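You operate a simulated robot arm through the tools that you are given. There is no shell and no other tool. Be economical: measure what you need, move in short steps, check, and stop when the job is done.

You run a simulated robot arm. Do the job below in one go: nothing can be reset, and whatever is moved stays where it is left.

JOB
Release the emergency stop, open the yellow clamp, reset and jog the film on to 4.0 m.

Only the result counts: the job must be done as asked and must still hold three seconds after the hand-in. Knocking over, shifting, dropping, spilling or breaking anything else fails it.

ROBOT AND FRAMES
A 6-joint arm with a two-finger parallel gripper on a trunk, on a base that drives. Base frame: it is fixed to the floor where the robot stands at the start and does not move with it; the origin is under the middle of the robot, x ahead of it, y to its left, z up. Units: m, rad, N and s.
With the tool pointing down near the work surface it reaches from about 0.16 to 0.9 m from the robot's upright axis, wherever it stands. Its first joint turns from -2.897 to 2.897 rad. Places, roughly: arm lever [0.9, -0.1, 0.7]; back button [0.9, 0.3, 1.2]; blue clamp button [1, 0.2, 1.2]; control panel [1.1, 0.2, 1.3]; green start button [1, 0.2, 1.2]; less pad [1, 0.2, 1.3]; more pad [1.1, 0.2, 1.3]; orange lamp button [1.1, 0, 1.1]; page button [1, 0.3, 1.4]; red stop button [1.1, 0.1, 1.2]; regulator knob [0.9, 0.2, 1]; speed selector [1, 0.1, 1]; tension selector [1.1, 0, 1]; yellow clamp button [1.1, 0.1, 1.2]; zero pad [1.1, 0.1, 1.3]. Payload 3.91 kg.
Tool frame: the origin (TCP) lies between the finger pads and is the grasp point; the fingertips stand 0.03 m ahead of it; z points along the fingers, y is the line along which they close. Largest opening 0.11 m; finger width 0.02, thickness 0.01; the body of the gripper, 0.048 by 0.112 m, starts 0.055 m behind the TCP.
Orientation is that of the tool frame in the base frame, as a unit quaternion [x, y, z, w]. With the fingers straight down and closing along the base's y, the tool's x points along the base's -x, its y along +y and its z along -z.

CONTROLS
- The arm moves only by the tool drive_tool. Its argument "increments" is a list of rows, each an object of numbers (a shift or turn left out is 0, a gripper value left out holds the last): "rx", "ry", "rz": the turn, a rotation vector about the tool's x, y, z in rad; "x", "y", "z": the shift along the tool's x, y, z in m; "jaw": the opening, from 0 (shut) to 1 (fully open). In form: [{"rx": .., "ry": .., "rz": .., "x": .., "y": .., "z": .., "jaw": ..}, ...]. A call has 1 to 8 rows; each row is the pose to reach, as a shift and turn from the pose commanded when the call began, along the tool's axes at that moment. A row lasts 0.2 s, in which the tool goes at most 0.05 m and 0.15 rad; a call with a longer step from one row to the next is refused whole, and so is a gripper value outside its range. Where a pose cannot be reached the arm comes as near as it can. A force on the tool above 40 N (or 10 N above the force at the start of the call, whichever is more), or a blocked arm, ends the call early, and 0.2 s more pass. The fingers move at their own pace (about 0.108 m/s each) and stop on an object; they squeeze with about 42 N. The grip force told is the motor's: it shows also when the fingers shut on nothing. Time passes only in rows, and 0.2 s behind the last, so rows that repeat a pose let the fingers close. It gives the time, the measured TCP pose, the force on the tool (base axes), the opening and the grip force at its end, in the units of the frame above (readings bear some noise), with the torque about the TCP (base axes, N m) and any sound that the robot's microphone picked up.
- Cameras (640 x 400 px; columns grow to the right, rows downward): "scene" is now at [0.6845, -0.1021, 1.1243]; the picture's right is [-0.00, -0.17, -0.99], its down [-0.96, 0.27, -0.05] and it looks along [0.27, 0.95, -0.16] (base axes); focal length 214 px, centre (320, 200). "wrist" rides on the gripper at [0.072, 0.017, -0.103] in the tool frame; the picture's right is [-0.23, 0.97, 0.00], its down [-0.76, -0.18, -0.62] and it looks along [-0.61, -0.14, 0.78] (tool axes); focal length 222 px, centre (320, 200). There is no depth. A picture from a camera that has moved, and an enlarged one, comes with that camera's place and axes in the base frame and with its lens. The place of the scene camera against the robot may be out by one fixed shift of up to 0.012 m in any direction.
- capture(camera): a new picture of that camera. No time passes.
- roll_base(legs): drives the robot by 1 to 6 legs, each [ahead, left, turn to the left] in m, m and rad, along the robot's own axes; the way and the turn of a leg run together, so that a leg with both is an arc; at most 1.5 m and 3.142 rad a leg. The arm and the cameras ride along, it lands a little off, and it stops where it bumps. It gives what a move gives.
- aim_head(pan, tilt): turns the head with the scene camera to pan (to the left, within 1.396 rad either way) and tilt (down, from -0.506 to 1.204), counted from straight ahead of the robot. It gives what a move gives.
- inspect(camera, box): a new picture of the part [left, top, right, bottom] of that camera's present view, enlarged. No time passes.
- finish_job(): hands the job in; it is judged then, once.

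Go step by step. Nothing tells you exact positions but the pictures and the camera data: compare them with the known pose of the tool, close in by small moves and look again before you grip or let go. The budget is 120 turns and 78 pictures, counting those below and the enlarged ones. Unless the task says otherwise, let go and move clear before handing in, and close with one line.

The tools are called after ">>>" as a command line: name --argument value ..., lists and objects as JSON in quotes. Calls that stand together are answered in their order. drive_tool: Moves the arm, as the interface text tells. Its arguments: {"type":"object","properties":{"increments":{"type":"array","items":{"type":"object","properties":{"rx":{"type":"number"},"ry":{"type":"number"},"rz":{"type":"number"},"x":{"type":"number"},"y":{"type":"number"},"z":{"type":"number"},"jaw":{"type":"number"}}}}},"required":["increments"]} The other tools are called the same way: roll_base (legs) drives the base; aim_head (pan, tilt) turns the head that bears the scene camera; capture (camera) takes a picture; inspect (camera, box) takes an enlarged picture of a part of a camera's view; finish_job () hands the job in.

At the start:

```text
time: 0.0
ee_pos: [0.5562, -0.1853, 0.9989]
ee_rot: [0.0, 1.0, -0.001, -0.001]
ft_force: [0.0, 0.6, 0.5]
torque: [0.04, 0.04, 0.02]
finger_gap: 0.1097
gripper_force: 0.1
robot x, y, heading: [0.0006, 0.0016, -0.001]
head pan, tilt: [1.4, -0.274]
```

scene: 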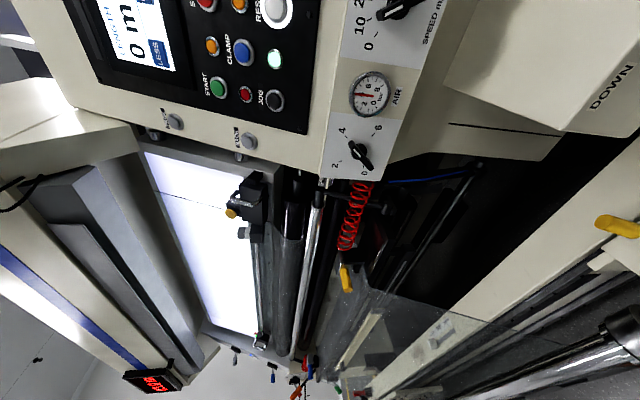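
wrist: 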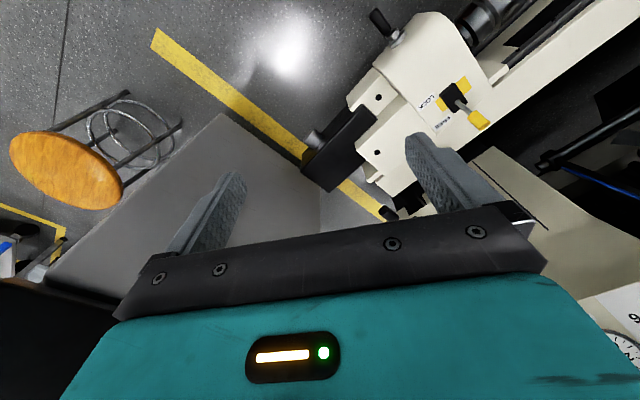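

I see the panel at the top of the scene picture, cut off. I turn the head towards the panel to see all of it.

>>> aim_head --pan 0.7 --tilt -0.35

>>> capture --camera "scene"

```text
time: 1.1
ee_pos: [0.5565, -0.185, 1.0001]
ee_rot: [0.0, 1.0, 0.001, 0.0]
ft_force: [0.0, 0.4, 1.0]
torque: [0.01, -0.01, 0.02]
finger_gap: 0.1098
gripper_force: 0.1
robot x, y, heading: [0.0026, -0.0006, 0.003]
head pan, tilt: [0.7, -0.351]
```

```text
75 pictures are left
camera scene: at [0.6904, -0.1318, 1.0798], right [0.0, -0.76, -0.64], down [-0.94, 0.22, -0.26], along [0.34, 0.61, -0.72], focal length 214 px, centre (320, 200)
```

scene: 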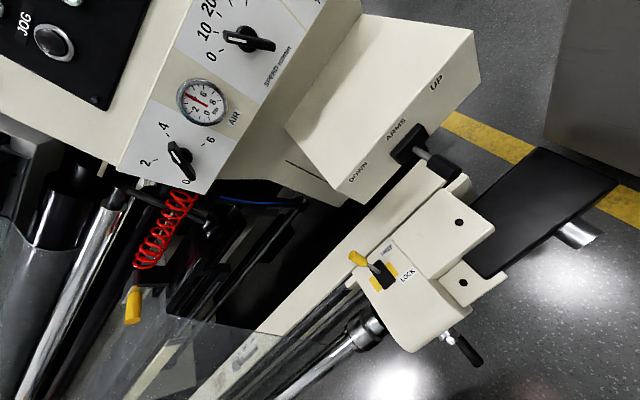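

The head's axis leans, so less pan looks more towards the floor. I go to the far pan and tilt up.

>>> aim_head --pan 1.396 --tilt -0.506

>>> capture --camera "scene"

```text
time: 2.1
ee_pos: [0.5579, -0.1866, 0.9994]
ee_rot: [0.0, 1.0, 0.0, 0.0]
ft_force: [0.2, -0.2, 0.3]
torque: [-0.02, -0.01, -0.02]
finger_gap: 0.1102
gripper_force: 0.1
robot x, y, heading: [-0.0001, 0.0015, -0.005]
head pan, tilt: [1.396, -0.499]
```

```text
74 pictures are left
camera scene: at [0.7011, -0.1148, 1.1262], right [0.0, -0.17, -0.98], down [-0.88, 0.47, -0.08], along [0.48, 0.86, -0.15], focal length 214 px, centre (320, 200)
```

scene: 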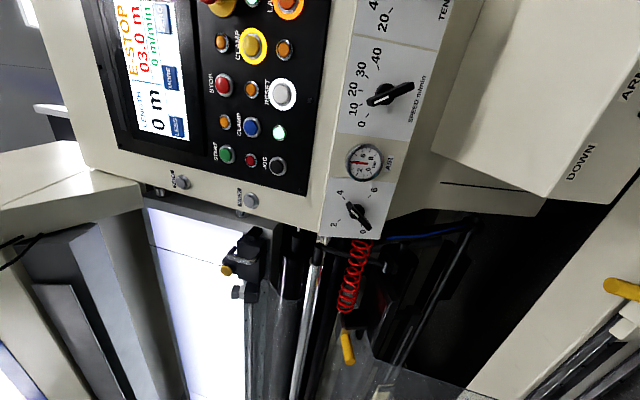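

>>> inspect --camera "scene" --box '[80, 0, 400, 200]'

>>> roll_base --legs '[[0, 0, -0.4]]'

>>> capture --camera "scene"

```text
2.00 times, centred on (240, 100) of scene
camera zoom: at [0.7011, -0.1148, 1.1262], right [0.0, -0.17, -0.98], down [-0.88, 0.47, -0.08], along [0.48, 0.86, -0.15], focal length 429 px, centre (480, 400)
```

zoom: 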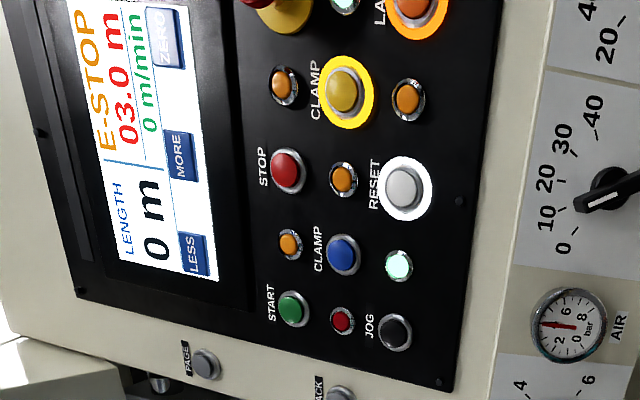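

```text
time: 3.7
ee_pos: [0.4407, -0.3881, 1.0002]
ee_rot: [0.198, 0.98, -0.001, 0.0]
ft_force: [-0.5, -1.0, 0.2]
torque: [-0.03, -0.01, -0.01]
finger_gap: 0.1101
gripper_force: 0.2
robot x, y, heading: [-0.0014, -0.0024, -0.403]
head pan, tilt: [1.396, -0.499]
```

```text
72 pictures are left
camera scene: at [0.5988, -0.3806, 1.1263], right [-0.07, -0.16, -0.98], down [-0.62, 0.78, -0.08], along [0.78, 0.61, -0.15], focal length 214 px, centre (320, 200)
```

scene: 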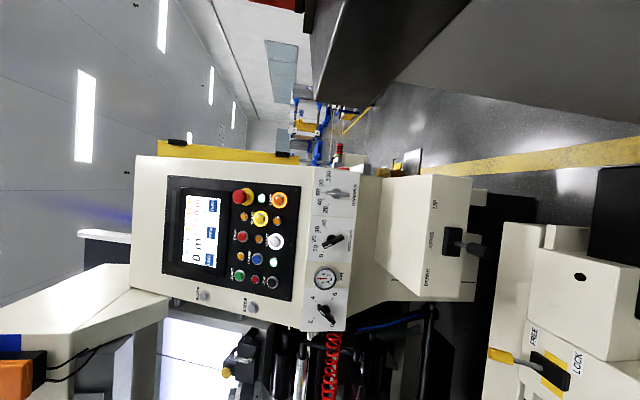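

>>> inspect --camera "scene" --box '[150, 150, 358, 280]'

>>> capture --camera "wrist"

```text
3.08 times, centred on (254, 215) of scene
camera zoom: at [0.5988, -0.3806, 1.1263], right [-0.07, -0.16, -0.98], down [-0.62, 0.78, -0.08], along [0.78, 0.61, -0.15], focal length 660 px, centre (523, 154)
```

zoom: 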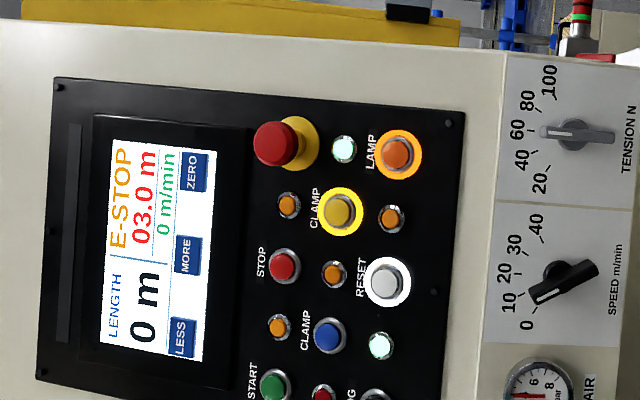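

```text
70 pictures are left
camera wrist: at [0.3805, -0.3448, 1.1031], right [0.59, 0.81, 0.0], down [0.63, -0.46, 0.62], along [0.5, -0.37, -0.78], focal length 222 px, centre (320, 200)
```

wrist: 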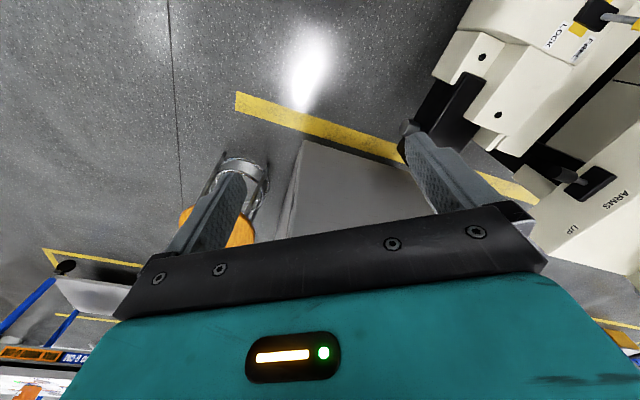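

I place the panel around (1.05, 0.13, 1.2), its face turned towards about (-0.7, -0.7). I turn back and move the base a little nearer, leaving room for the arm between head and panel.

>>> roll_base --legs '[[0, 0, 0.403], [0.2, -0.2, 0]]'

>>> capture --camera "scene"

>>> capture --camera "wrist"

```text
time: 6.9
ee_pos: [0.7579, -0.3812, 1.0005]
ee_rot: [-0.005, 1.0, 0.0, 0.001]
ft_force: [0.0, -0.1, 0.0]
torque: [-0.01, -0.02, -0.01]
finger_gap: 0.1099
gripper_force: 0.1
robot x, y, heading: [0.1988, -0.2001, 0.012]
head pan, tilt: [1.396, -0.499]
```

```text
69 pictures are left
camera scene: at [0.9019, -0.3088, 1.1263], right [0.0, -0.17, -0.98], down [-0.88, 0.46, -0.08], along [0.47, 0.87, -0.15], focal length 214 px, centre (320, 200)
```

scene: 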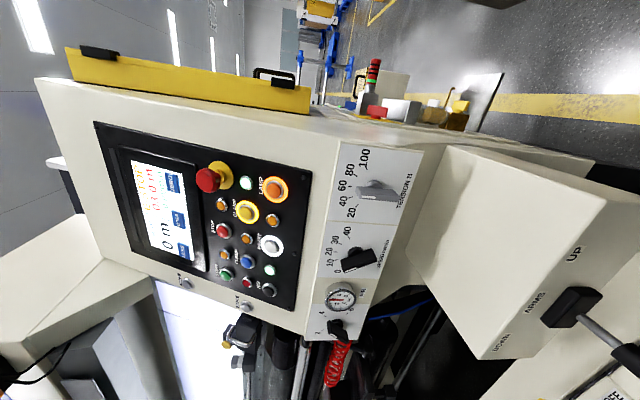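

```text
68 pictures are left
camera wrist: at [0.6856, -0.3657, 1.1031], right [0.22, 0.98, 0.0], down [0.76, -0.17, 0.62], along [0.61, -0.14, -0.78], focal length 222 px, centre (320, 200)
```

wrist: 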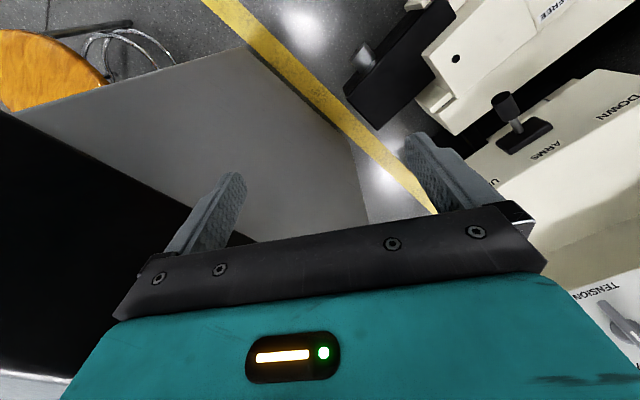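

>>> inspect --camera "scene" --box '[90, 110, 330, 320]'

```text
1.90 times, centred on (210, 215) of scene
camera zoom: at [0.9019, -0.3088, 1.1263], right [0.0, -0.17, -0.98], down [-0.88, 0.46, -0.08], along [0.47, 0.87, -0.15], focal length 408 px, centre (530, 171)
```

zoom: 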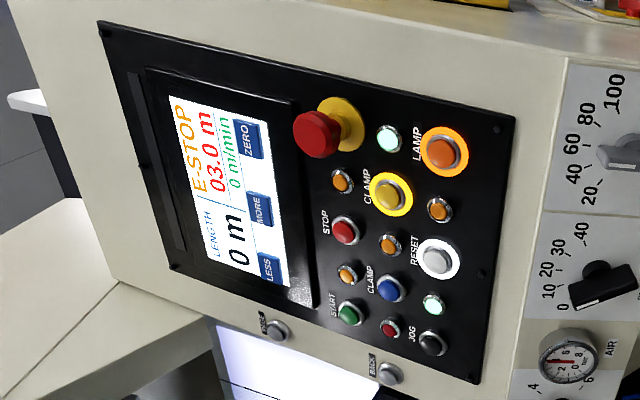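

>>> inspect --camera "scene" --box '[180, 145, 300, 220]'

>>> inspect --camera "scene" --box '[120, 150, 220, 280]'

>>> inspect --camera "scene" --box '[300, 130, 430, 350]'

```text
5.33 times, centred on (240, 182) of scene
camera zoom: at [0.9019, -0.3088, 1.1263], right [0.0, -0.17, -0.98], down [-0.88, 0.46, -0.08], along [0.47, 0.87, -0.15], focal length 1144 px, centre (747, 293)
```

zoom: 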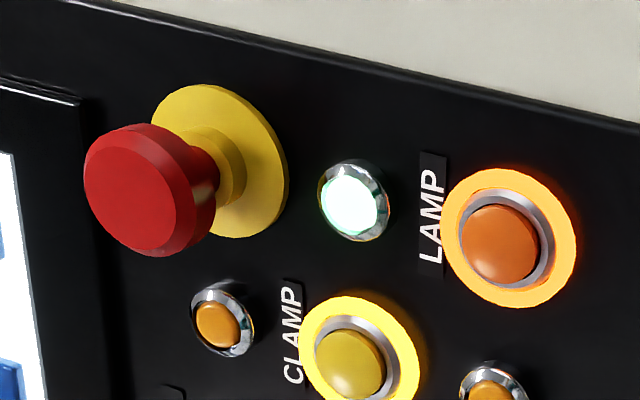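

```text
3.08 times, centred on (170, 215) of scene
camera zoom: at [0.9019, -0.3088, 1.1263], right [0.0, -0.17, -0.98], down [-0.88, 0.46, -0.08], along [0.47, 0.87, -0.15], focal length 660 px, centre (782, 154)
```

zoom: 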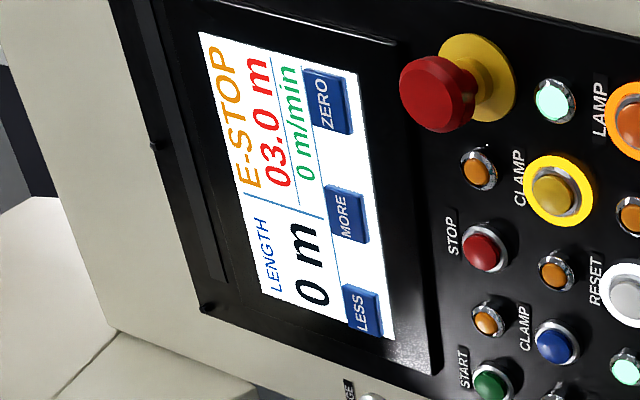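

```text
1.82 times, centred on (365, 240) of scene
camera zoom: at [0.9019, -0.3088, 1.1263], right [0.0, -0.17, -0.98], down [-0.88, 0.46, -0.08], along [0.47, 0.87, -0.15], focal length 390 px, centre (238, 127)
```

zoom: 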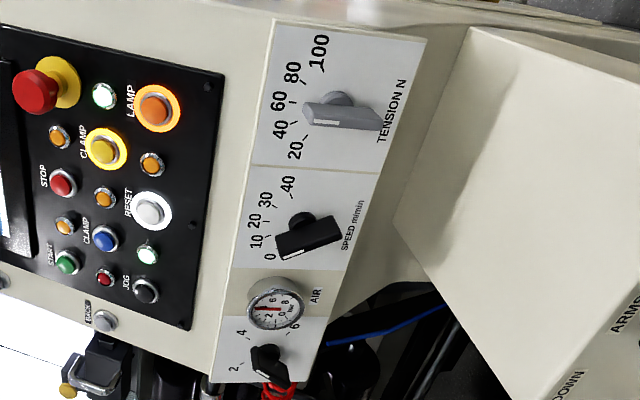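

The panel's outward normal comes out as about (-0.76, -0.53, 0.37), the E-stop head lies near (1.10, 0.02, 1.26), reset (1.017, 0.109, 1.149), yellow clamp (1.071, 0.076, 1.20), jog (0.946, 0.213, 1.149). First I raise the tool and turn it to face the panel.

>>> drive_tool --increments '[{"ry": -0.149, "z": -0.035}, {"ry": -0.298, "z": -0.07}, {"ry": -0.447, "z": -0.105}, {"ry": -0.596, "z": -0.14}, {"ry": -0.745, "z": -0.175}, {"ry": -0.894, "z": -0.21}, {"ry": -1.043, "z": -0.245}, {"ry": -1.192, "z": -0.28}]'

>>> drive_tool --increments '[{"rx": -0.112, "rz": -0.0443}, {"rx": -0.223, "rz": -0.0885}, {"rx": -0.335, "rz": -0.133}, {"rx": -0.446, "rz": -0.177}, {"rx": -0.557, "rz": -0.221}]'

>>> capture --camera "wrist"

>>> capture --camera "scene"

```text
time: 8.7
ee_pos: [0.7564, -0.3809, 1.279]
ee_rot: [-0.004, 0.827, 0.003, 0.563]
ft_force: [-0.4, 0.2, 0.1]
torque: [0.0, 0.0, -0.01]
finger_gap: 0.11
gripper_force: 0.1
robot x, y, heading: [0.2011, -0.1984, 0.007]
head pan, tilt: [1.396, -0.499]
```

```text
time: 9.9
ee_pos: [0.7571, -0.3807, 1.28]
ee_rot: [-0.25, 0.789, 0.169, 0.535]
ft_force: [0.2, 0.4, 0.5]
torque: [-0.01, 0.02, -0.04]
finger_gap: 0.1097
gripper_force: 0.1
robot x, y, heading: [0.2036, -0.2013, 0.014]
head pan, tilt: [1.396, -0.499]
```

```text
63 pictures are left
camera wrist: at [0.6473, -0.4381, 1.2505], right [-0.49, 0.85, 0.21], down [-0.14, -0.32, 0.94], along [0.86, 0.43, 0.28], focal length 222 px, centre (320, 200)
```

wrist: 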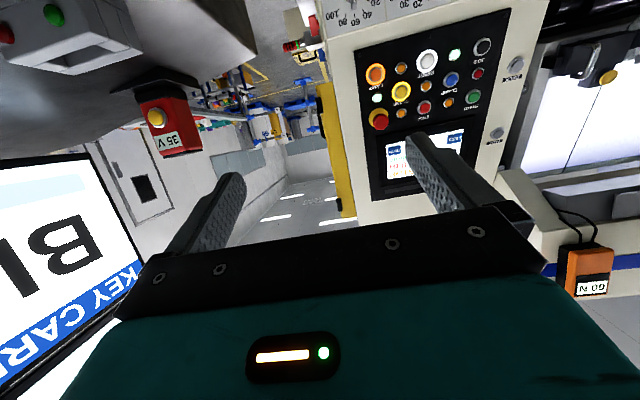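

```text
62 pictures are left
camera scene: at [0.6692, -0.3532, 1.471], right [0.85, 0.38, -0.36], down [-0.47, 0.24, -0.85], along [-0.24, 0.89, 0.39], focal length 214 px, centre (320, 200)
```

scene: 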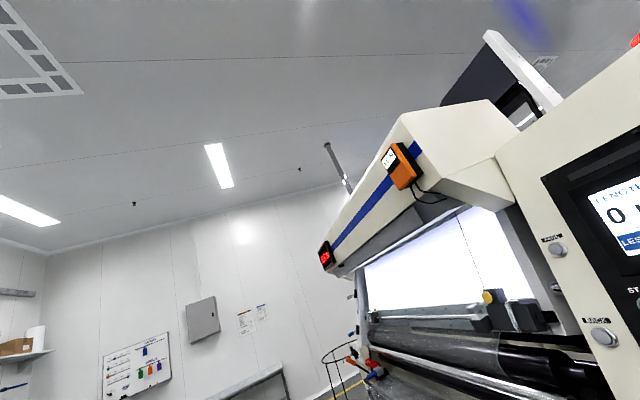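

The scene camera turns out to ride on the gripper (above the tool axis), so I can aim it along the tool. I move the tool to stand before the E-stop and aim the head forward.

>>> drive_tool --increments '[{"x": -0.021, "y": 0.017, "z": 0.0375}, {"x": -0.042, "y": 0.034, "z": 0.075}, {"x": -0.063, "y": 0.051, "z": 0.1125}, {"x": -0.084, "y": 0.068, "z": 0.15}, {"x": -0.105, "y": 0.085, "z": 0.1875}, {"x": -0.126, "y": 0.102, "z": 0.225}, {"x": -0.147, "y": 0.119, "z": 0.2625}, {"x": -0.168, "y": 0.1355, "z": 0.3}]'

>>> aim_head --pan -0.15 --tilt 0.35

>>> capture --camera "scene"

>>> capture --camera "wrist"

```text
time: 11.7
ee_pos: [0.9598, -0.0751, 1.3262]
ee_rot: [-0.248, 0.789, 0.168, 0.536]
ft_force: [-0.3, -0.4, -0.3]
torque: [-0.02, 0.01, -0.03]
finger_gap: 0.1101
gripper_force: 0.0
robot x, y, heading: [0.202, -0.1993, 0.005]
head pan, tilt: [1.396, -0.499]
```

```text
time: 13.3
ee_pos: [0.9601, -0.0742, 1.3247]
ee_rot: [-0.249, 0.789, 0.169, 0.535]
ft_force: [-0.7, -0.5, -1.0]
torque: [-0.01, 0.0, 0.03]
finger_gap: 0.11
gripper_force: 0.1
robot x, y, heading: [0.2002, -0.1994, 0.005]
head pan, tilt: [-0.15, 0.351]
```

```text
61 pictures are left
camera scene: at [0.9577, -0.0859, 1.4189], right [0.45, -0.89, 0.05], down [-0.57, -0.34, -0.75], along [0.68, 0.31, -0.66], focal length 214 px, centre (320, 200)
```

scene: 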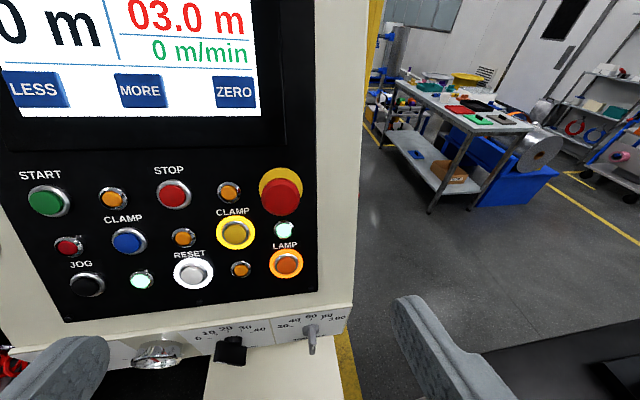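

```text
60 pictures are left
camera wrist: at [0.8504, -0.1327, 1.2955], right [-0.49, 0.85, 0.21], down [-0.14, -0.32, 0.94], along [0.86, 0.43, 0.27], focal length 222 px, centre (320, 200)
```

wrist: 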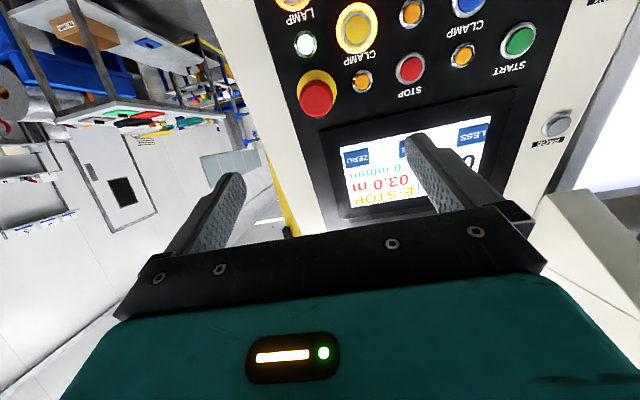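

E-stop is straight ahead of the tool, about 0.19 m from the TCP. I advance part way with the jaw half closed and look again.

>>> drive_tool --increments '[{"z": 0.045, "jaw": 0.62}, {"z": 0.085, "jaw": 0.62}, {"z": 0.12, "jaw": 0.62}]'

>>> aim_head --pan -0.3 --tilt 0.6

>>> capture --camera "scene"

>>> capture --camera "wrist"

```text
time: 14.1
ee_pos: [1.0527, -0.0097, 1.2832]
ee_rot: [-0.248, 0.789, 0.169, 0.536]
ft_force: [-1.3, -0.8, 0.2]
torque: [-0.04, 0.03, -0.05]
finger_gap: 0.068
gripper_force: 0.0
robot x, y, heading: [0.2019, -0.2011, 0.016]
head pan, tilt: [-0.15, 0.351]
```

```text
time: 14.9
ee_pos: [1.0539, -0.0096, 1.2834]
ee_rot: [-0.248, 0.79, 0.168, 0.536]
ft_force: [-0.1, -0.2, -0.1]
torque: [-0.02, -0.02, 0.03]
finger_gap: 0.0683
gripper_force: 0.0
robot x, y, heading: [0.199, -0.2036, 0.014]
head pan, tilt: [-0.3, 0.6]
```

```text
59 pictures are left
camera scene: at [1.0441, -0.0393, 1.3584], right [0.32, -0.94, 0.11], down [-0.76, -0.32, -0.57], along [0.57, 0.1, -0.82], focal length 214 px, centre (320, 200)
```

scene: 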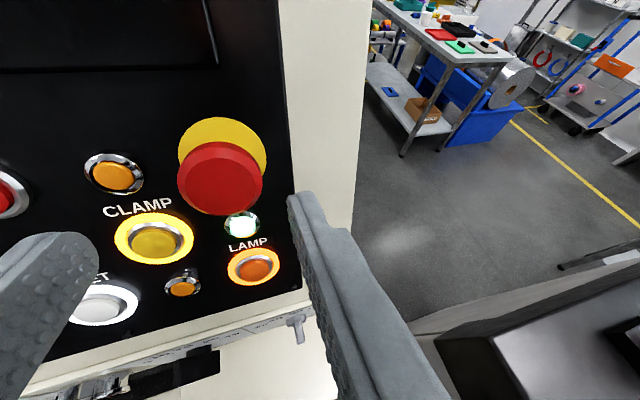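

```text
58 pictures are left
camera wrist: at [0.9425, -0.0673, 1.2534], right [-0.49, 0.85, 0.21], down [-0.14, -0.32, 0.94], along [0.86, 0.43, 0.27], focal length 222 px, centre (320, 200)
```

wrist: 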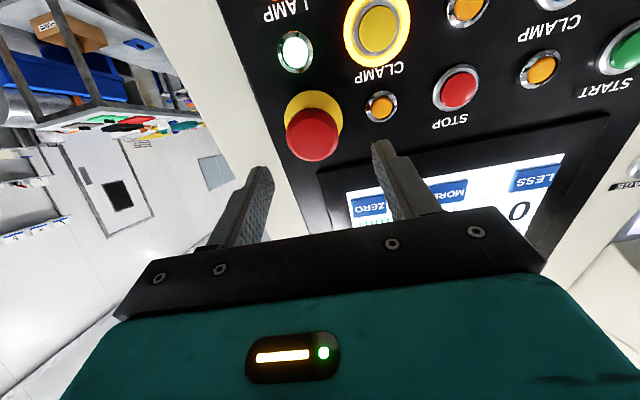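

Wrist rays place the E-stop head about 0.007 m along tool x, -0.0045 along y, 0.075 ahead. I centre and advance, then look.

>>> drive_tool --increments '[{"x": 0.007, "y": -0.0045, "z": 0.0}, {"x": 0.007, "y": -0.0045, "z": 0.03}, {"x": 0.007, "y": -0.0045, "z": 0.05}]'

>>> capture --camera "scene"

>>> capture --camera "wrist"

```text
time: 15.7
ee_pos: [1.0914, 0.0113, 1.2565]
ee_rot: [-0.248, 0.789, 0.169, 0.535]
ft_force: [-0.4, 0.1, 1.1]
torque: [-0.05, 0.06, -0.04]
finger_gap: 0.0683
gripper_force: 0.1
robot x, y, heading: [0.1976, -0.2017, 0.013]
head pan, tilt: [-0.3, 0.6]
```

```text
57 pictures are left
camera scene: at [1.0811, -0.0192, 1.3322], right [0.32, -0.94, 0.11], down [-0.76, -0.32, -0.57], along [0.57, 0.1, -0.82], focal length 214 px, centre (320, 200)
```

scene: 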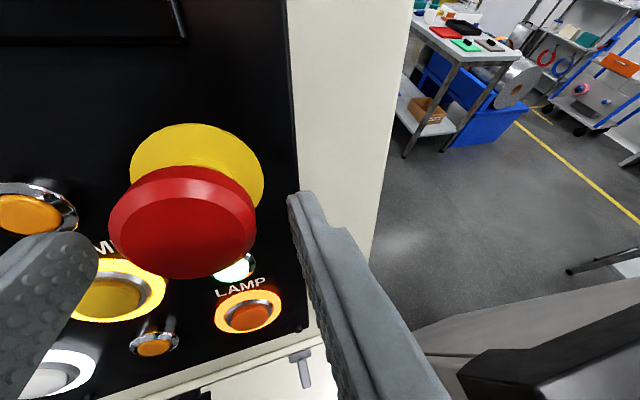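

```text
56 pictures are left
camera wrist: at [0.9796, -0.0471, 1.2271], right [-0.49, 0.85, 0.21], down [-0.14, -0.32, 0.94], along [0.86, 0.43, 0.28], focal length 222 px, centre (320, 200)
```

wrist: 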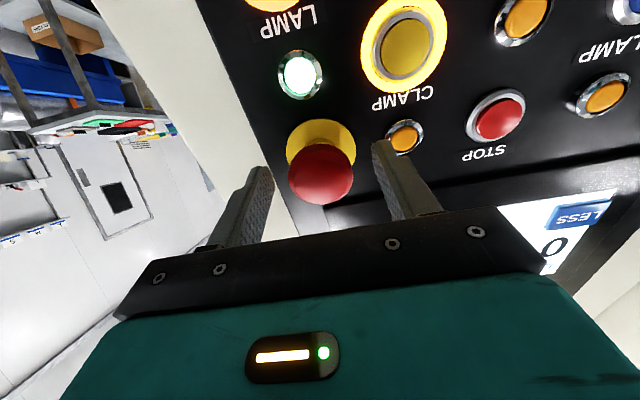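

The head is centred between the fingers, 0.025 m ahead. I advance 0.02 and close on it.

>>> drive_tool --increments '[{"z": 0.01}, {"z": 0.02}, {"z": 0.02, "jaw": 0.3}, {"z": 0.02, "jaw": 0.0}, {"z": 0.02, "jaw": 0.0}]'

>>> capture --camera "scene"

>>> capture --camera "wrist"

```text
time: 16.9
ee_pos: [1.106, 0.0219, 1.2475]
ee_rot: [-0.248, 0.79, 0.168, 0.535]
ft_force: [3.3, -2.6, -2.0]
torque: [0.05, 0.04, 0.18]
finger_gap: 0.0407
gripper_force: 45.1
robot x, y, heading: [0.205, -0.2035, 0.012]
head pan, tilt: [-0.3, 0.6]
```

```text
55 pictures are left
camera scene: at [1.0978, -0.0085, 1.3235], right [0.32, -0.94, 0.11], down [-0.76, -0.32, -0.57], along [0.57, 0.1, -0.82], focal length 214 px, centre (320, 200)
```

scene: 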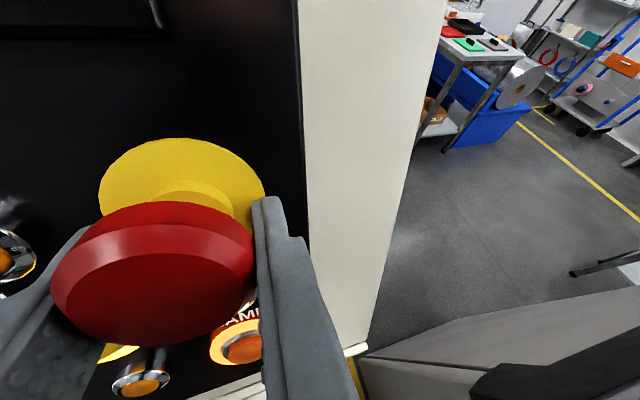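

```text
54 pictures are left
camera wrist: at [0.9962, -0.0363, 1.2185], right [-0.49, 0.85, 0.21], down [-0.14, -0.32, 0.94], along [0.86, 0.43, 0.27], focal length 222 px, centre (320, 200)
```

wrist: 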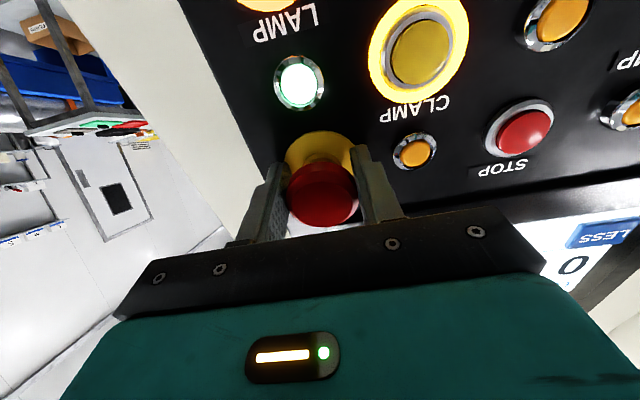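

The knob is gripped (0.041 m). I try a clockwise twist, listening for a click.

>>> drive_tool --increments '[{"rz": 0.13, "jaw": 0}, {"rz": 0.26}, {"rz": 0.39}, {"rz": 0.52}, {"rz": 0.52}]'

>>> capture --camera "wrist"

```text
time: 18.1
ee_pos: [1.1044, 0.0235, 1.2494]
ee_rot: [-0.037, 0.827, 0.302, 0.473]
ft_force: [-2.9, 9.7, 1.1]
torque: [0.28, 0.18, 0.01]
finger_gap: 0.0408
gripper_force: 44.7
robot x, y, heading: [0.1993, -0.2062, 0.01]
head pan, tilt: [-0.3, 0.6]
```

```text
53 pictures are left
camera wrist: at [0.9807, -0.0027, 1.2363], right [-0.21, 0.74, 0.63], down [0.0, -0.65, 0.76], along [0.98, 0.16, 0.13], focal length 222 px, centre (320, 200)
```

wrist: 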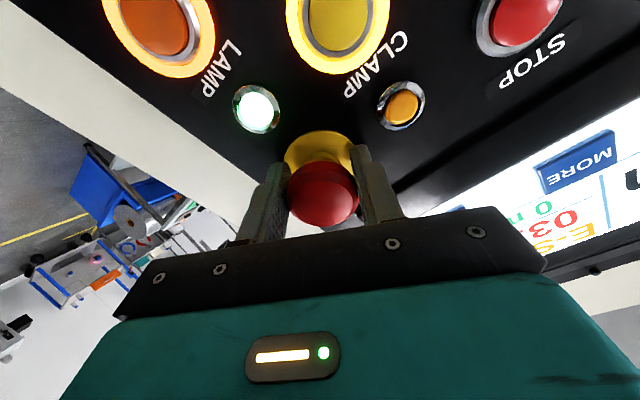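

The twist has met little torque and the display still starts "E-S". I now pull outward gently.

>>> drive_tool --increments '[{"z": -0.005}, {"z": -0.01}, {"z": -0.015}, {"z": -0.015}]'

>>> inspect --camera "wrist" --box '[400, 100, 640, 300]'

```text
time: 18.8
ee_pos: [1.0982, 0.0191, 1.2528]
ee_rot: [-0.038, 0.826, 0.301, 0.475]
ft_force: [16.4, 10.2, 2.2]
torque: [0.04, -0.1, 0.07]
finger_gap: 0.0408
gripper_force: 45.1
robot x, y, heading: [0.2038, -0.1992, 0.013]
head pan, tilt: [-0.3, 0.6]
heard: click
stopped in row 3: the force on the tool passed its limit at 45 N (the readings are from after the stop); the commanded pose is now the measured one
```

```text
2.00 times, centred on (520, 200) of wrist
camera zoom: at [0.9741, -0.0077, 1.2394], right [-0.21, 0.74, 0.63], down [0.0, -0.65, 0.76], along [0.98, 0.17, 0.14], focal length 444 px, centre (-80, 200)
```

zoom: 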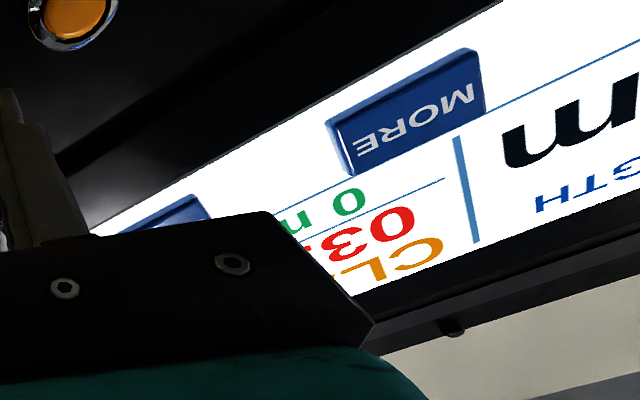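

Click heard, and the display now begins "CL…" (clamp), so the stop is released. I let go, back off and untwist.

>>> drive_tool --increments '[{"jaw": 0.62}, {"jaw": 0.62}, {"jaw": 0.62, "z": -0.02}, {"jaw": 0.62, "z": -0.06}, {"z": -0.1}, {"z": -0.1}]'

>>> drive_tool --increments '[{"rz": -0.13, "jaw": 0.2}, {"rz": -0.26, "jaw": 0}, {"rz": -0.39}, {"rz": -0.52}, {"rz": -0.52}]'

>>> aim_head --pan -0.1 --tilt 0.35

>>> capture --camera "scene"

>>> capture --camera "wrist"

```text
time: 20.2
ee_pos: [1.0217, -0.0384, 1.29]
ee_rot: [-0.037, 0.826, 0.301, 0.475]
ft_force: [0.0, 0.5, -0.8]
torque: [-0.01, 0.03, 0.01]
finger_gap: 0.0682
gripper_force: 0.0
robot x, y, heading: [0.2009, -0.1993, 0.012]
head pan, tilt: [-0.3, 0.6]
```

```text
time: 21.4
ee_pos: [1.0218, -0.0367, 1.29]
ee_rot: [-0.248, 0.789, 0.168, 0.536]
ft_force: [0.3, -0.2, 0.1]
torque: [0.0, 0.02, 0.0]
finger_gap: 0.0
gripper_force: 37.9
robot x, y, heading: [0.2024, -0.1999, 0.012]
head pan, tilt: [-0.3, 0.6]
```

```text
time: 22.2
ee_pos: [1.0207, -0.036, 1.29]
ee_rot: [-0.248, 0.789, 0.168, 0.536]
ft_force: [0.6, 0.0, 0.0]
torque: [0.03, -0.01, 0.02]
finger_gap: 0.0002
gripper_force: 37.7
robot x, y, heading: [0.1991, -0.2008, 0.011]
head pan, tilt: [-0.099, 0.351]
```

```text
51 pictures are left
camera scene: at [1.0156, -0.0428, 1.3837], right [0.49, -0.87, 0.04], down [-0.56, -0.35, -0.75], along [0.66, 0.35, -0.66], focal length 214 px, centre (320, 200)
```

scene: 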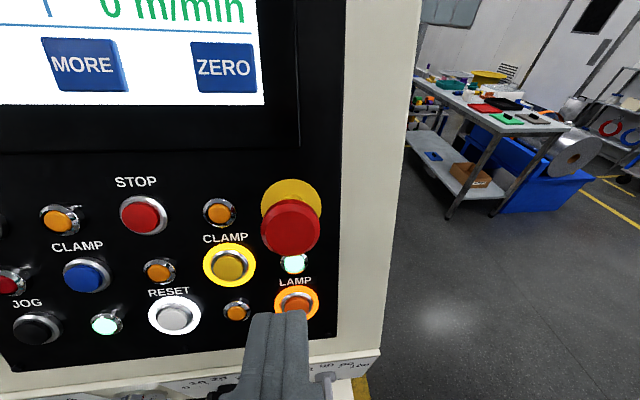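

```text
50 pictures are left
camera wrist: at [0.9107, -0.0937, 1.2604], right [-0.49, 0.85, 0.21], down [-0.14, -0.32, 0.94], along [0.86, 0.43, 0.28], focal length 222 px, centre (320, 200)
```

wrist: 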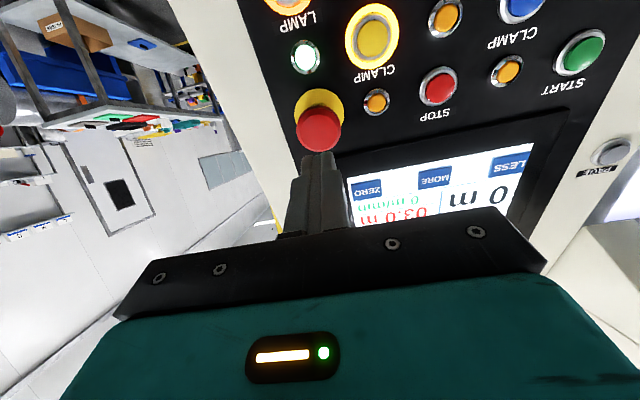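

Yellow clamp is at about (1.083, 0.079, 1.189). I shift to face it with shut fingers, stopping ~0.035 m short, and look.

>>> drive_tool --increments '[{"x": 0.025, "y": 0.03}, {"x": 0.051, "y": 0.059}, {"x": 0.051, "y": 0.059, "z": 0.04}, {"x": 0.051, "y": 0.059, "z": 0.08}, {"x": 0.051, "y": 0.059, "z": 0.08}]'

>>> capture --camera "scene"

>>> capture --camera "wrist"

```text
time: 23.4
ee_pos: [1.0301, 0.0458, 1.2137]
ee_rot: [-0.248, 0.789, 0.17, 0.536]
ft_force: [0.1, 0.7, -0.1]
torque: [0.01, 0.05, -0.02]
finger_gap: 0.0001
gripper_force: 37.7
robot x, y, heading: [0.1987, -0.1988, 0.007]
head pan, tilt: [-0.099, 0.351]
```

```text
49 pictures are left
camera scene: at [1.0249, 0.0394, 1.3069], right [0.49, -0.87, 0.04], down [-0.56, -0.35, -0.75], along [0.66, 0.35, -0.66], focal length 214 px, centre (320, 200)
```

scene: 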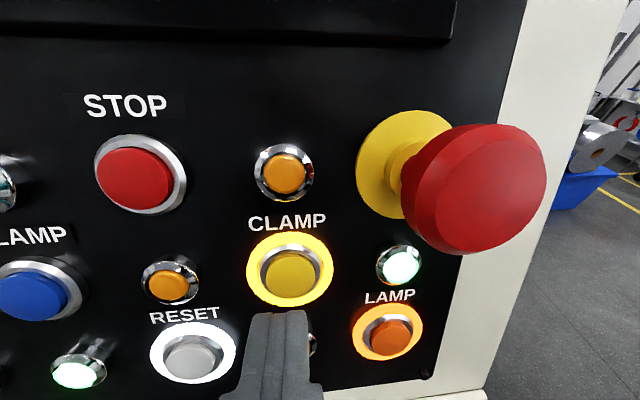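

```text
48 pictures are left
camera wrist: at [0.9201, -0.0115, 1.1835], right [-0.49, 0.85, 0.21], down [-0.14, -0.32, 0.94], along [0.86, 0.43, 0.28], focal length 222 px, centre (320, 200)
```

wrist: 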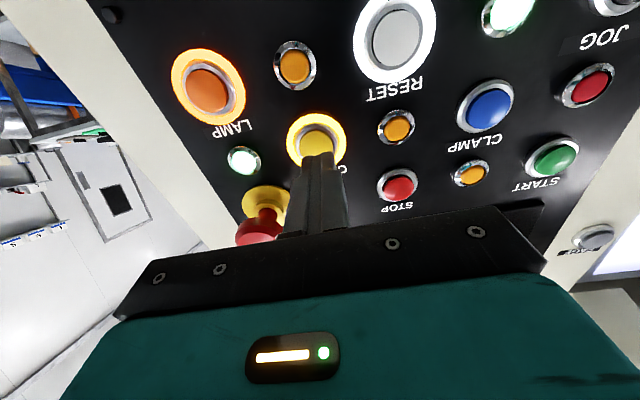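

Fingertips are almost in line and ~0.025 m off the yellow button. I press in small steps till a click, then back off.

>>> drive_tool --increments '[{"x": 0.004, "y": -0.002, "z": 0.012}, {"x": 0.004, "y": -0.002, "z": 0.018}, {"x": 0.004, "y": -0.002, "z": 0.023}, {"x": 0.004, "y": -0.002, "z": 0.027}, {"x": 0.004, "y": -0.002, "z": 0.031}, {"x": 0.004, "y": -0.002, "z": 0.035}]'

>>> drive_tool --increments '[{"z": -0.025}, {"z": -0.05}, {"z": -0.05}]'

>>> capture --camera "scene"

>>> capture --camera "wrist"

```text
time: 24.8
ee_pos: [1.057, 0.0588, 1.1979]
ee_rot: [-0.248, 0.789, 0.168, 0.537]
ft_force: [-24.7, -12.7, -0.8]
torque: [-0.21, 0.38, 0.14]
finger_gap: 0.0
gripper_force: 37.7
robot x, y, heading: [0.202, -0.2021, 0.012]
head pan, tilt: [-0.099, 0.351]
heard: click
```

```text
time: 25.6
ee_pos: [1.0207, 0.0343, 1.214]
ee_rot: [-0.248, 0.789, 0.168, 0.536]
ft_force: [0.2, -0.1, -0.3]
torque: [0.05, -0.01, 0.0]
finger_gap: 0.0
gripper_force: 37.7
robot x, y, heading: [0.2008, -0.2009, 0.009]
head pan, tilt: [-0.099, 0.351]
```

```text
47 pictures are left
camera scene: at [1.016, 0.0279, 1.3091], right [0.49, -0.87, 0.04], down [-0.56, -0.35, -0.75], along [0.66, 0.35, -0.66], focal length 214 px, centre (320, 200)
```

scene: 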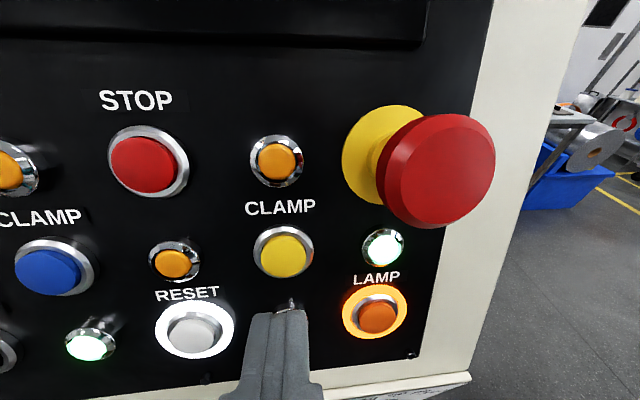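

```text
46 pictures are left
camera wrist: at [0.9112, -0.023, 1.1857], right [-0.49, 0.85, 0.21], down [-0.14, -0.32, 0.94], along [0.86, 0.43, 0.28], focal length 222 px, centre (320, 200)
```

wrist: 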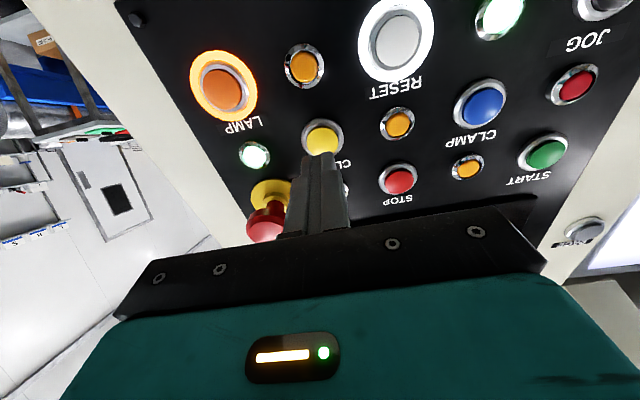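

The yellow ring is dark now: the clamp is open. Next reset, at about tool +0.057 x, +0.058 y from here.

>>> drive_tool --increments '[{"x": 0.029, "y": 0.029}, {"x": 0.057, "y": 0.058}, {"x": 0.057, "y": 0.058, "z": 0.02}, {"x": 0.057, "y": 0.058, "z": 0.02}]'

>>> capture --camera "scene"

>>> capture --camera "wrist"

```text
time: 26.6
ee_pos: [0.9865, 0.081, 1.1541]
ee_rot: [-0.248, 0.789, 0.169, 0.536]
ft_force: [-1.0, -1.0, -1.0]
torque: [-0.02, 0.03, -0.02]
finger_gap: 0.0
gripper_force: 37.8
robot x, y, heading: [0.1982, -0.2003, 0.012]
head pan, tilt: [-0.099, 0.351]
```

```text
45 pictures are left
camera scene: at [0.9807, 0.0745, 1.2492], right [0.49, -0.87, 0.04], down [-0.56, -0.35, -0.75], along [0.66, 0.35, -0.66], focal length 214 px, centre (320, 200)
```

scene: 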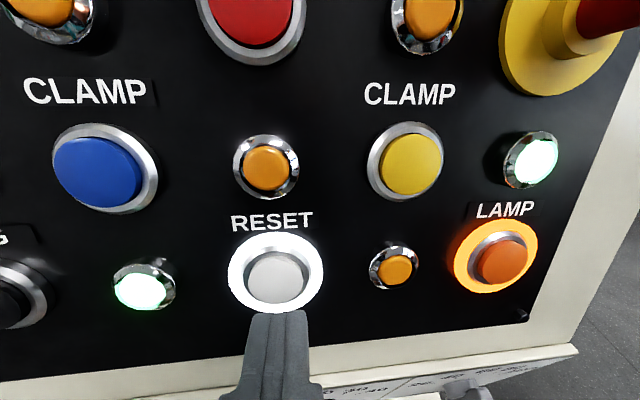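

```text
44 pictures are left
camera wrist: at [0.8758, 0.0235, 1.1259], right [-0.49, 0.85, 0.21], down [-0.14, -0.32, 0.94], along [0.86, 0.43, 0.28], focal length 222 px, centre (320, 200)
```

wrist: 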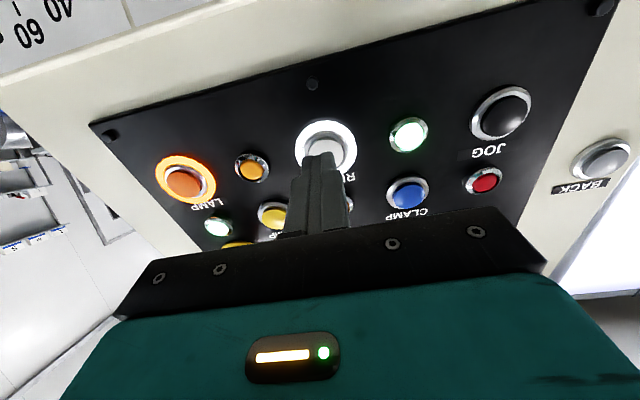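

Reset is ahead, a few mm to the left. I press it with a small correction.

>>> drive_tool --increments '[{"y": 0.005, "z": 0.008}, {"y": 0.005, "z": 0.014}, {"y": 0.005, "z": 0.018}, {"y": 0.005, "z": 0.022}, {"y": 0.005, "z": 0.026}, {"y": 0.005, "z": 0.03}]'

```text
time: 28.0
ee_pos: [1.0035, 0.0993, 1.1474]
ee_rot: [-0.248, 0.788, 0.169, 0.537]
ft_force: [-32.3, -16.3, 2.5]
torque: [-0.18, 0.39, 0.2]
finger_gap: 0.0
gripper_force: 37.5
robot x, y, heading: [0.2011, -0.1996, 0.012]
head pan, tilt: [-0.099, 0.351]
heard: click
```

>>> drive_tool --increments '[{"z": -0.03}, {"z": -0.06}, {"z": -0.06}]'

>>> aim_head --pan 0.15 --tilt 0.0

>>> capture --camera "scene"

```text
time: 28.8
ee_pos: [0.9611, 0.068, 1.1637]
ee_rot: [-0.248, 0.789, 0.168, 0.537]
ft_force: [-0.2, 0.0, -0.1]
torque: [-0.02, 0.03, 0.0]
finger_gap: 0.0
gripper_force: 37.8
robot x, y, heading: [0.2022, -0.1992, 0.01]
head pan, tilt: [-0.099, 0.351]
```

```text
time: 29.6
ee_pos: [0.9602, 0.0681, 1.1648]
ee_rot: [-0.248, 0.789, 0.168, 0.536]
ft_force: [0.5, 0.4, -1.1]
torque: [0.02, 0.02, 0.03]
finger_gap: 0.0
gripper_force: 37.6
robot x, y, heading: [0.2014, -0.1966, 0.01]
head pan, tilt: [0.15, 0.0]
```

```text
43 pictures are left
camera scene: at [0.9491, 0.0847, 1.2906], right [0.68, -0.73, -0.05], down [-0.3, -0.21, -0.93], along [0.67, 0.65, -0.36], focal length 214 px, centre (320, 200)
```

scene: 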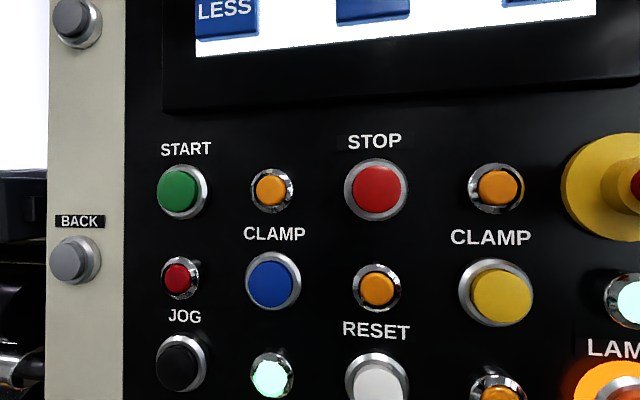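

Reset lamp is off. I move over to jog and tilt the head up to read the display.

>>> drive_tool --increments '[{"y": 0.042}, {"y": 0.084}, {"y": 0.122}, {"y": 0.122}]'

>>> aim_head --pan -0.3 --tilt -0.3

>>> capture --camera "scene"

>>> capture --camera "wrist"

```text
time: 30.6
ee_pos: [0.8898, 0.1685, 1.1639]
ee_rot: [-0.248, 0.789, 0.169, 0.536]
ft_force: [0.1, 0.1, -0.4]
torque: [-0.01, 0.03, 0.04]
finger_gap: 0.0
gripper_force: 37.6
robot x, y, heading: [0.2028, -0.199, 0.012]
head pan, tilt: [0.15, 0.0]
```

```text
time: 31.5
ee_pos: [0.889, 0.1683, 1.1645]
ee_rot: [-0.248, 0.789, 0.168, 0.536]
ft_force: [1.3, 0.2, -0.1]
torque: [0.01, 0.01, -0.01]
finger_gap: 0.0003
gripper_force: 38.0
robot x, y, heading: [0.2004, -0.1985, 0.009]
head pan, tilt: [-0.3, -0.3]
```

```text
42 pictures are left
camera scene: at [0.8959, 0.1531, 1.3191], right [0.32, -0.94, 0.11], down [-0.02, -0.12, -0.99], along [0.95, 0.32, -0.06], focal length 214 px, centre (320, 200)
```

scene: 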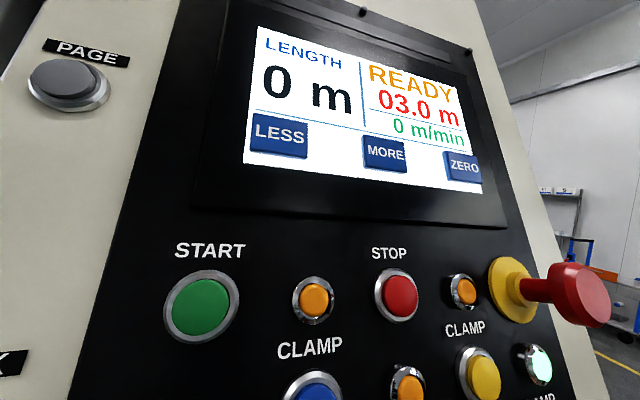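

```text
41 pictures are left
camera wrist: at [0.779, 0.1107, 1.1355], right [-0.49, 0.85, 0.21], down [-0.14, -0.32, 0.94], along [0.86, 0.43, 0.28], focal length 222 px, centre (320, 200)
```

wrist: 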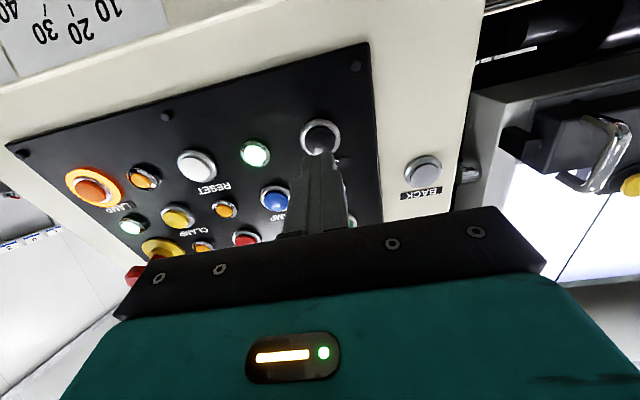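

The display reads READY, 03.0 m, and the tip is in line with jog. I approach jog gently and press, then read the display with time stopped.

>>> drive_tool --increments '[{"x": -0.002, "z": 0.025}, {"x": -0.002, "z": 0.035}, {"x": -0.002, "z": 0.042}, {"x": -0.002, "z": 0.046}, {"x": -0.002, "z": 0.049}]'

>>> inspect --camera "scene" --box '[180, 0, 500, 200]'

```text
time: 32.7
ee_pos: [0.9273, 0.1945, 1.149]
ee_rot: [-0.249, 0.789, 0.169, 0.536]
ft_force: [-1.2, -1.8, 2.3]
torque: [0.04, -0.03, 0.01]
finger_gap: 0.0
gripper_force: 37.7
robot x, y, heading: [0.1999, -0.2008, 0.011]
head pan, tilt: [-0.3, -0.3]
heard: click
```

```text
2.00 times, centred on (340, 100) of scene
camera zoom: at [0.9345, 0.1791, 1.3038], right [0.32, -0.94, 0.11], down [-0.02, -0.12, -0.99], along [0.95, 0.32, -0.06], focal length 429 px, centre (280, 400)
```

zoom: 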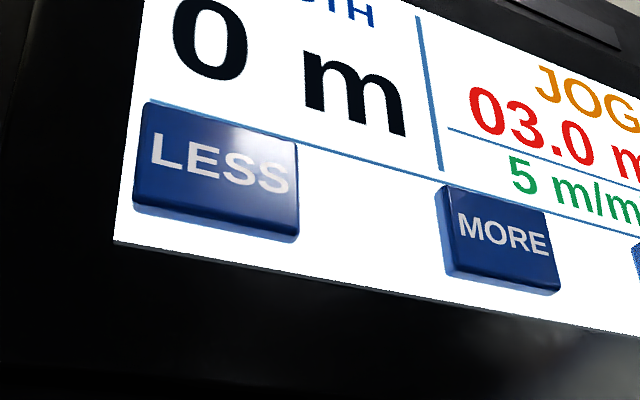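

It jogs at 5 m/min, so about 12 s for the metre. I press 2 mm deeper for security and hold, then read.

>>> drive_tool --increments '[{"z": 0.002}, {"z": 0.002}, {"z": 0.002}, {"z": 0.002}, {"z": 0.002}, {"z": 0.002}, {"z": 0.002}, {"z": 0.002}]'

>>> aim_head --pan -0.4 --tilt -0.48

>>> capture --camera "scene"

```text
time: 34.5
ee_pos: [0.9295, 0.1941, 1.1495]
ee_rot: [-0.248, 0.789, 0.169, 0.536]
ft_force: [-7.1, -4.2, 1.6]
torque: [-0.04, 0.12, 0.01]
finger_gap: 0.0
gripper_force: 37.7
robot x, y, heading: [0.1985, -0.1983, 0.017]
head pan, tilt: [-0.3, -0.3]
```

```text
time: 35.3
ee_pos: [0.9291, 0.1944, 1.1494]
ee_rot: [-0.248, 0.789, 0.168, 0.536]
ft_force: [-6.9, -4.4, 1.5]
torque: [-0.02, 0.05, 0.04]
finger_gap: 0.0
gripper_force: 38.3
robot x, y, heading: [0.1979, -0.2033, 0.007]
head pan, tilt: [-0.4, -0.48]
```

```text
39 pictures are left
camera scene: at [0.9323, 0.1734, 1.3204], right [0.23, -0.96, 0.14], down [0.16, -0.11, -0.98], along [0.96, 0.25, 0.13], focal length 214 px, centre (320, 200)
```

scene: 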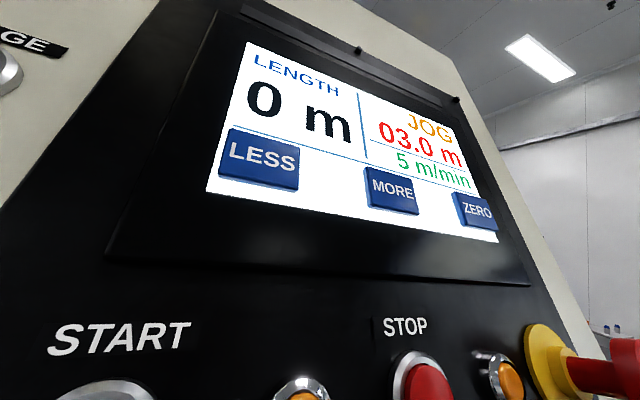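

>>> inspect --camera "scene" --box '[340, 80, 500, 180]'

```text
4.00 times, centred on (420, 130) of scene
camera zoom: at [0.9323, 0.1734, 1.3204], right [0.23, -0.96, 0.14], down [0.16, -0.11, -0.98], along [0.96, 0.25, 0.13], focal length 858 px, centre (-80, 480)
```

zoom: 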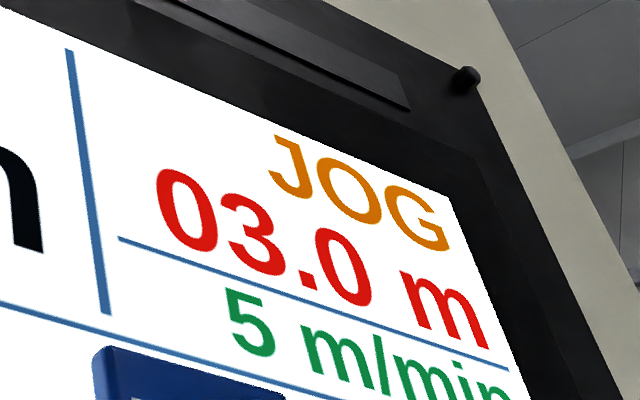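

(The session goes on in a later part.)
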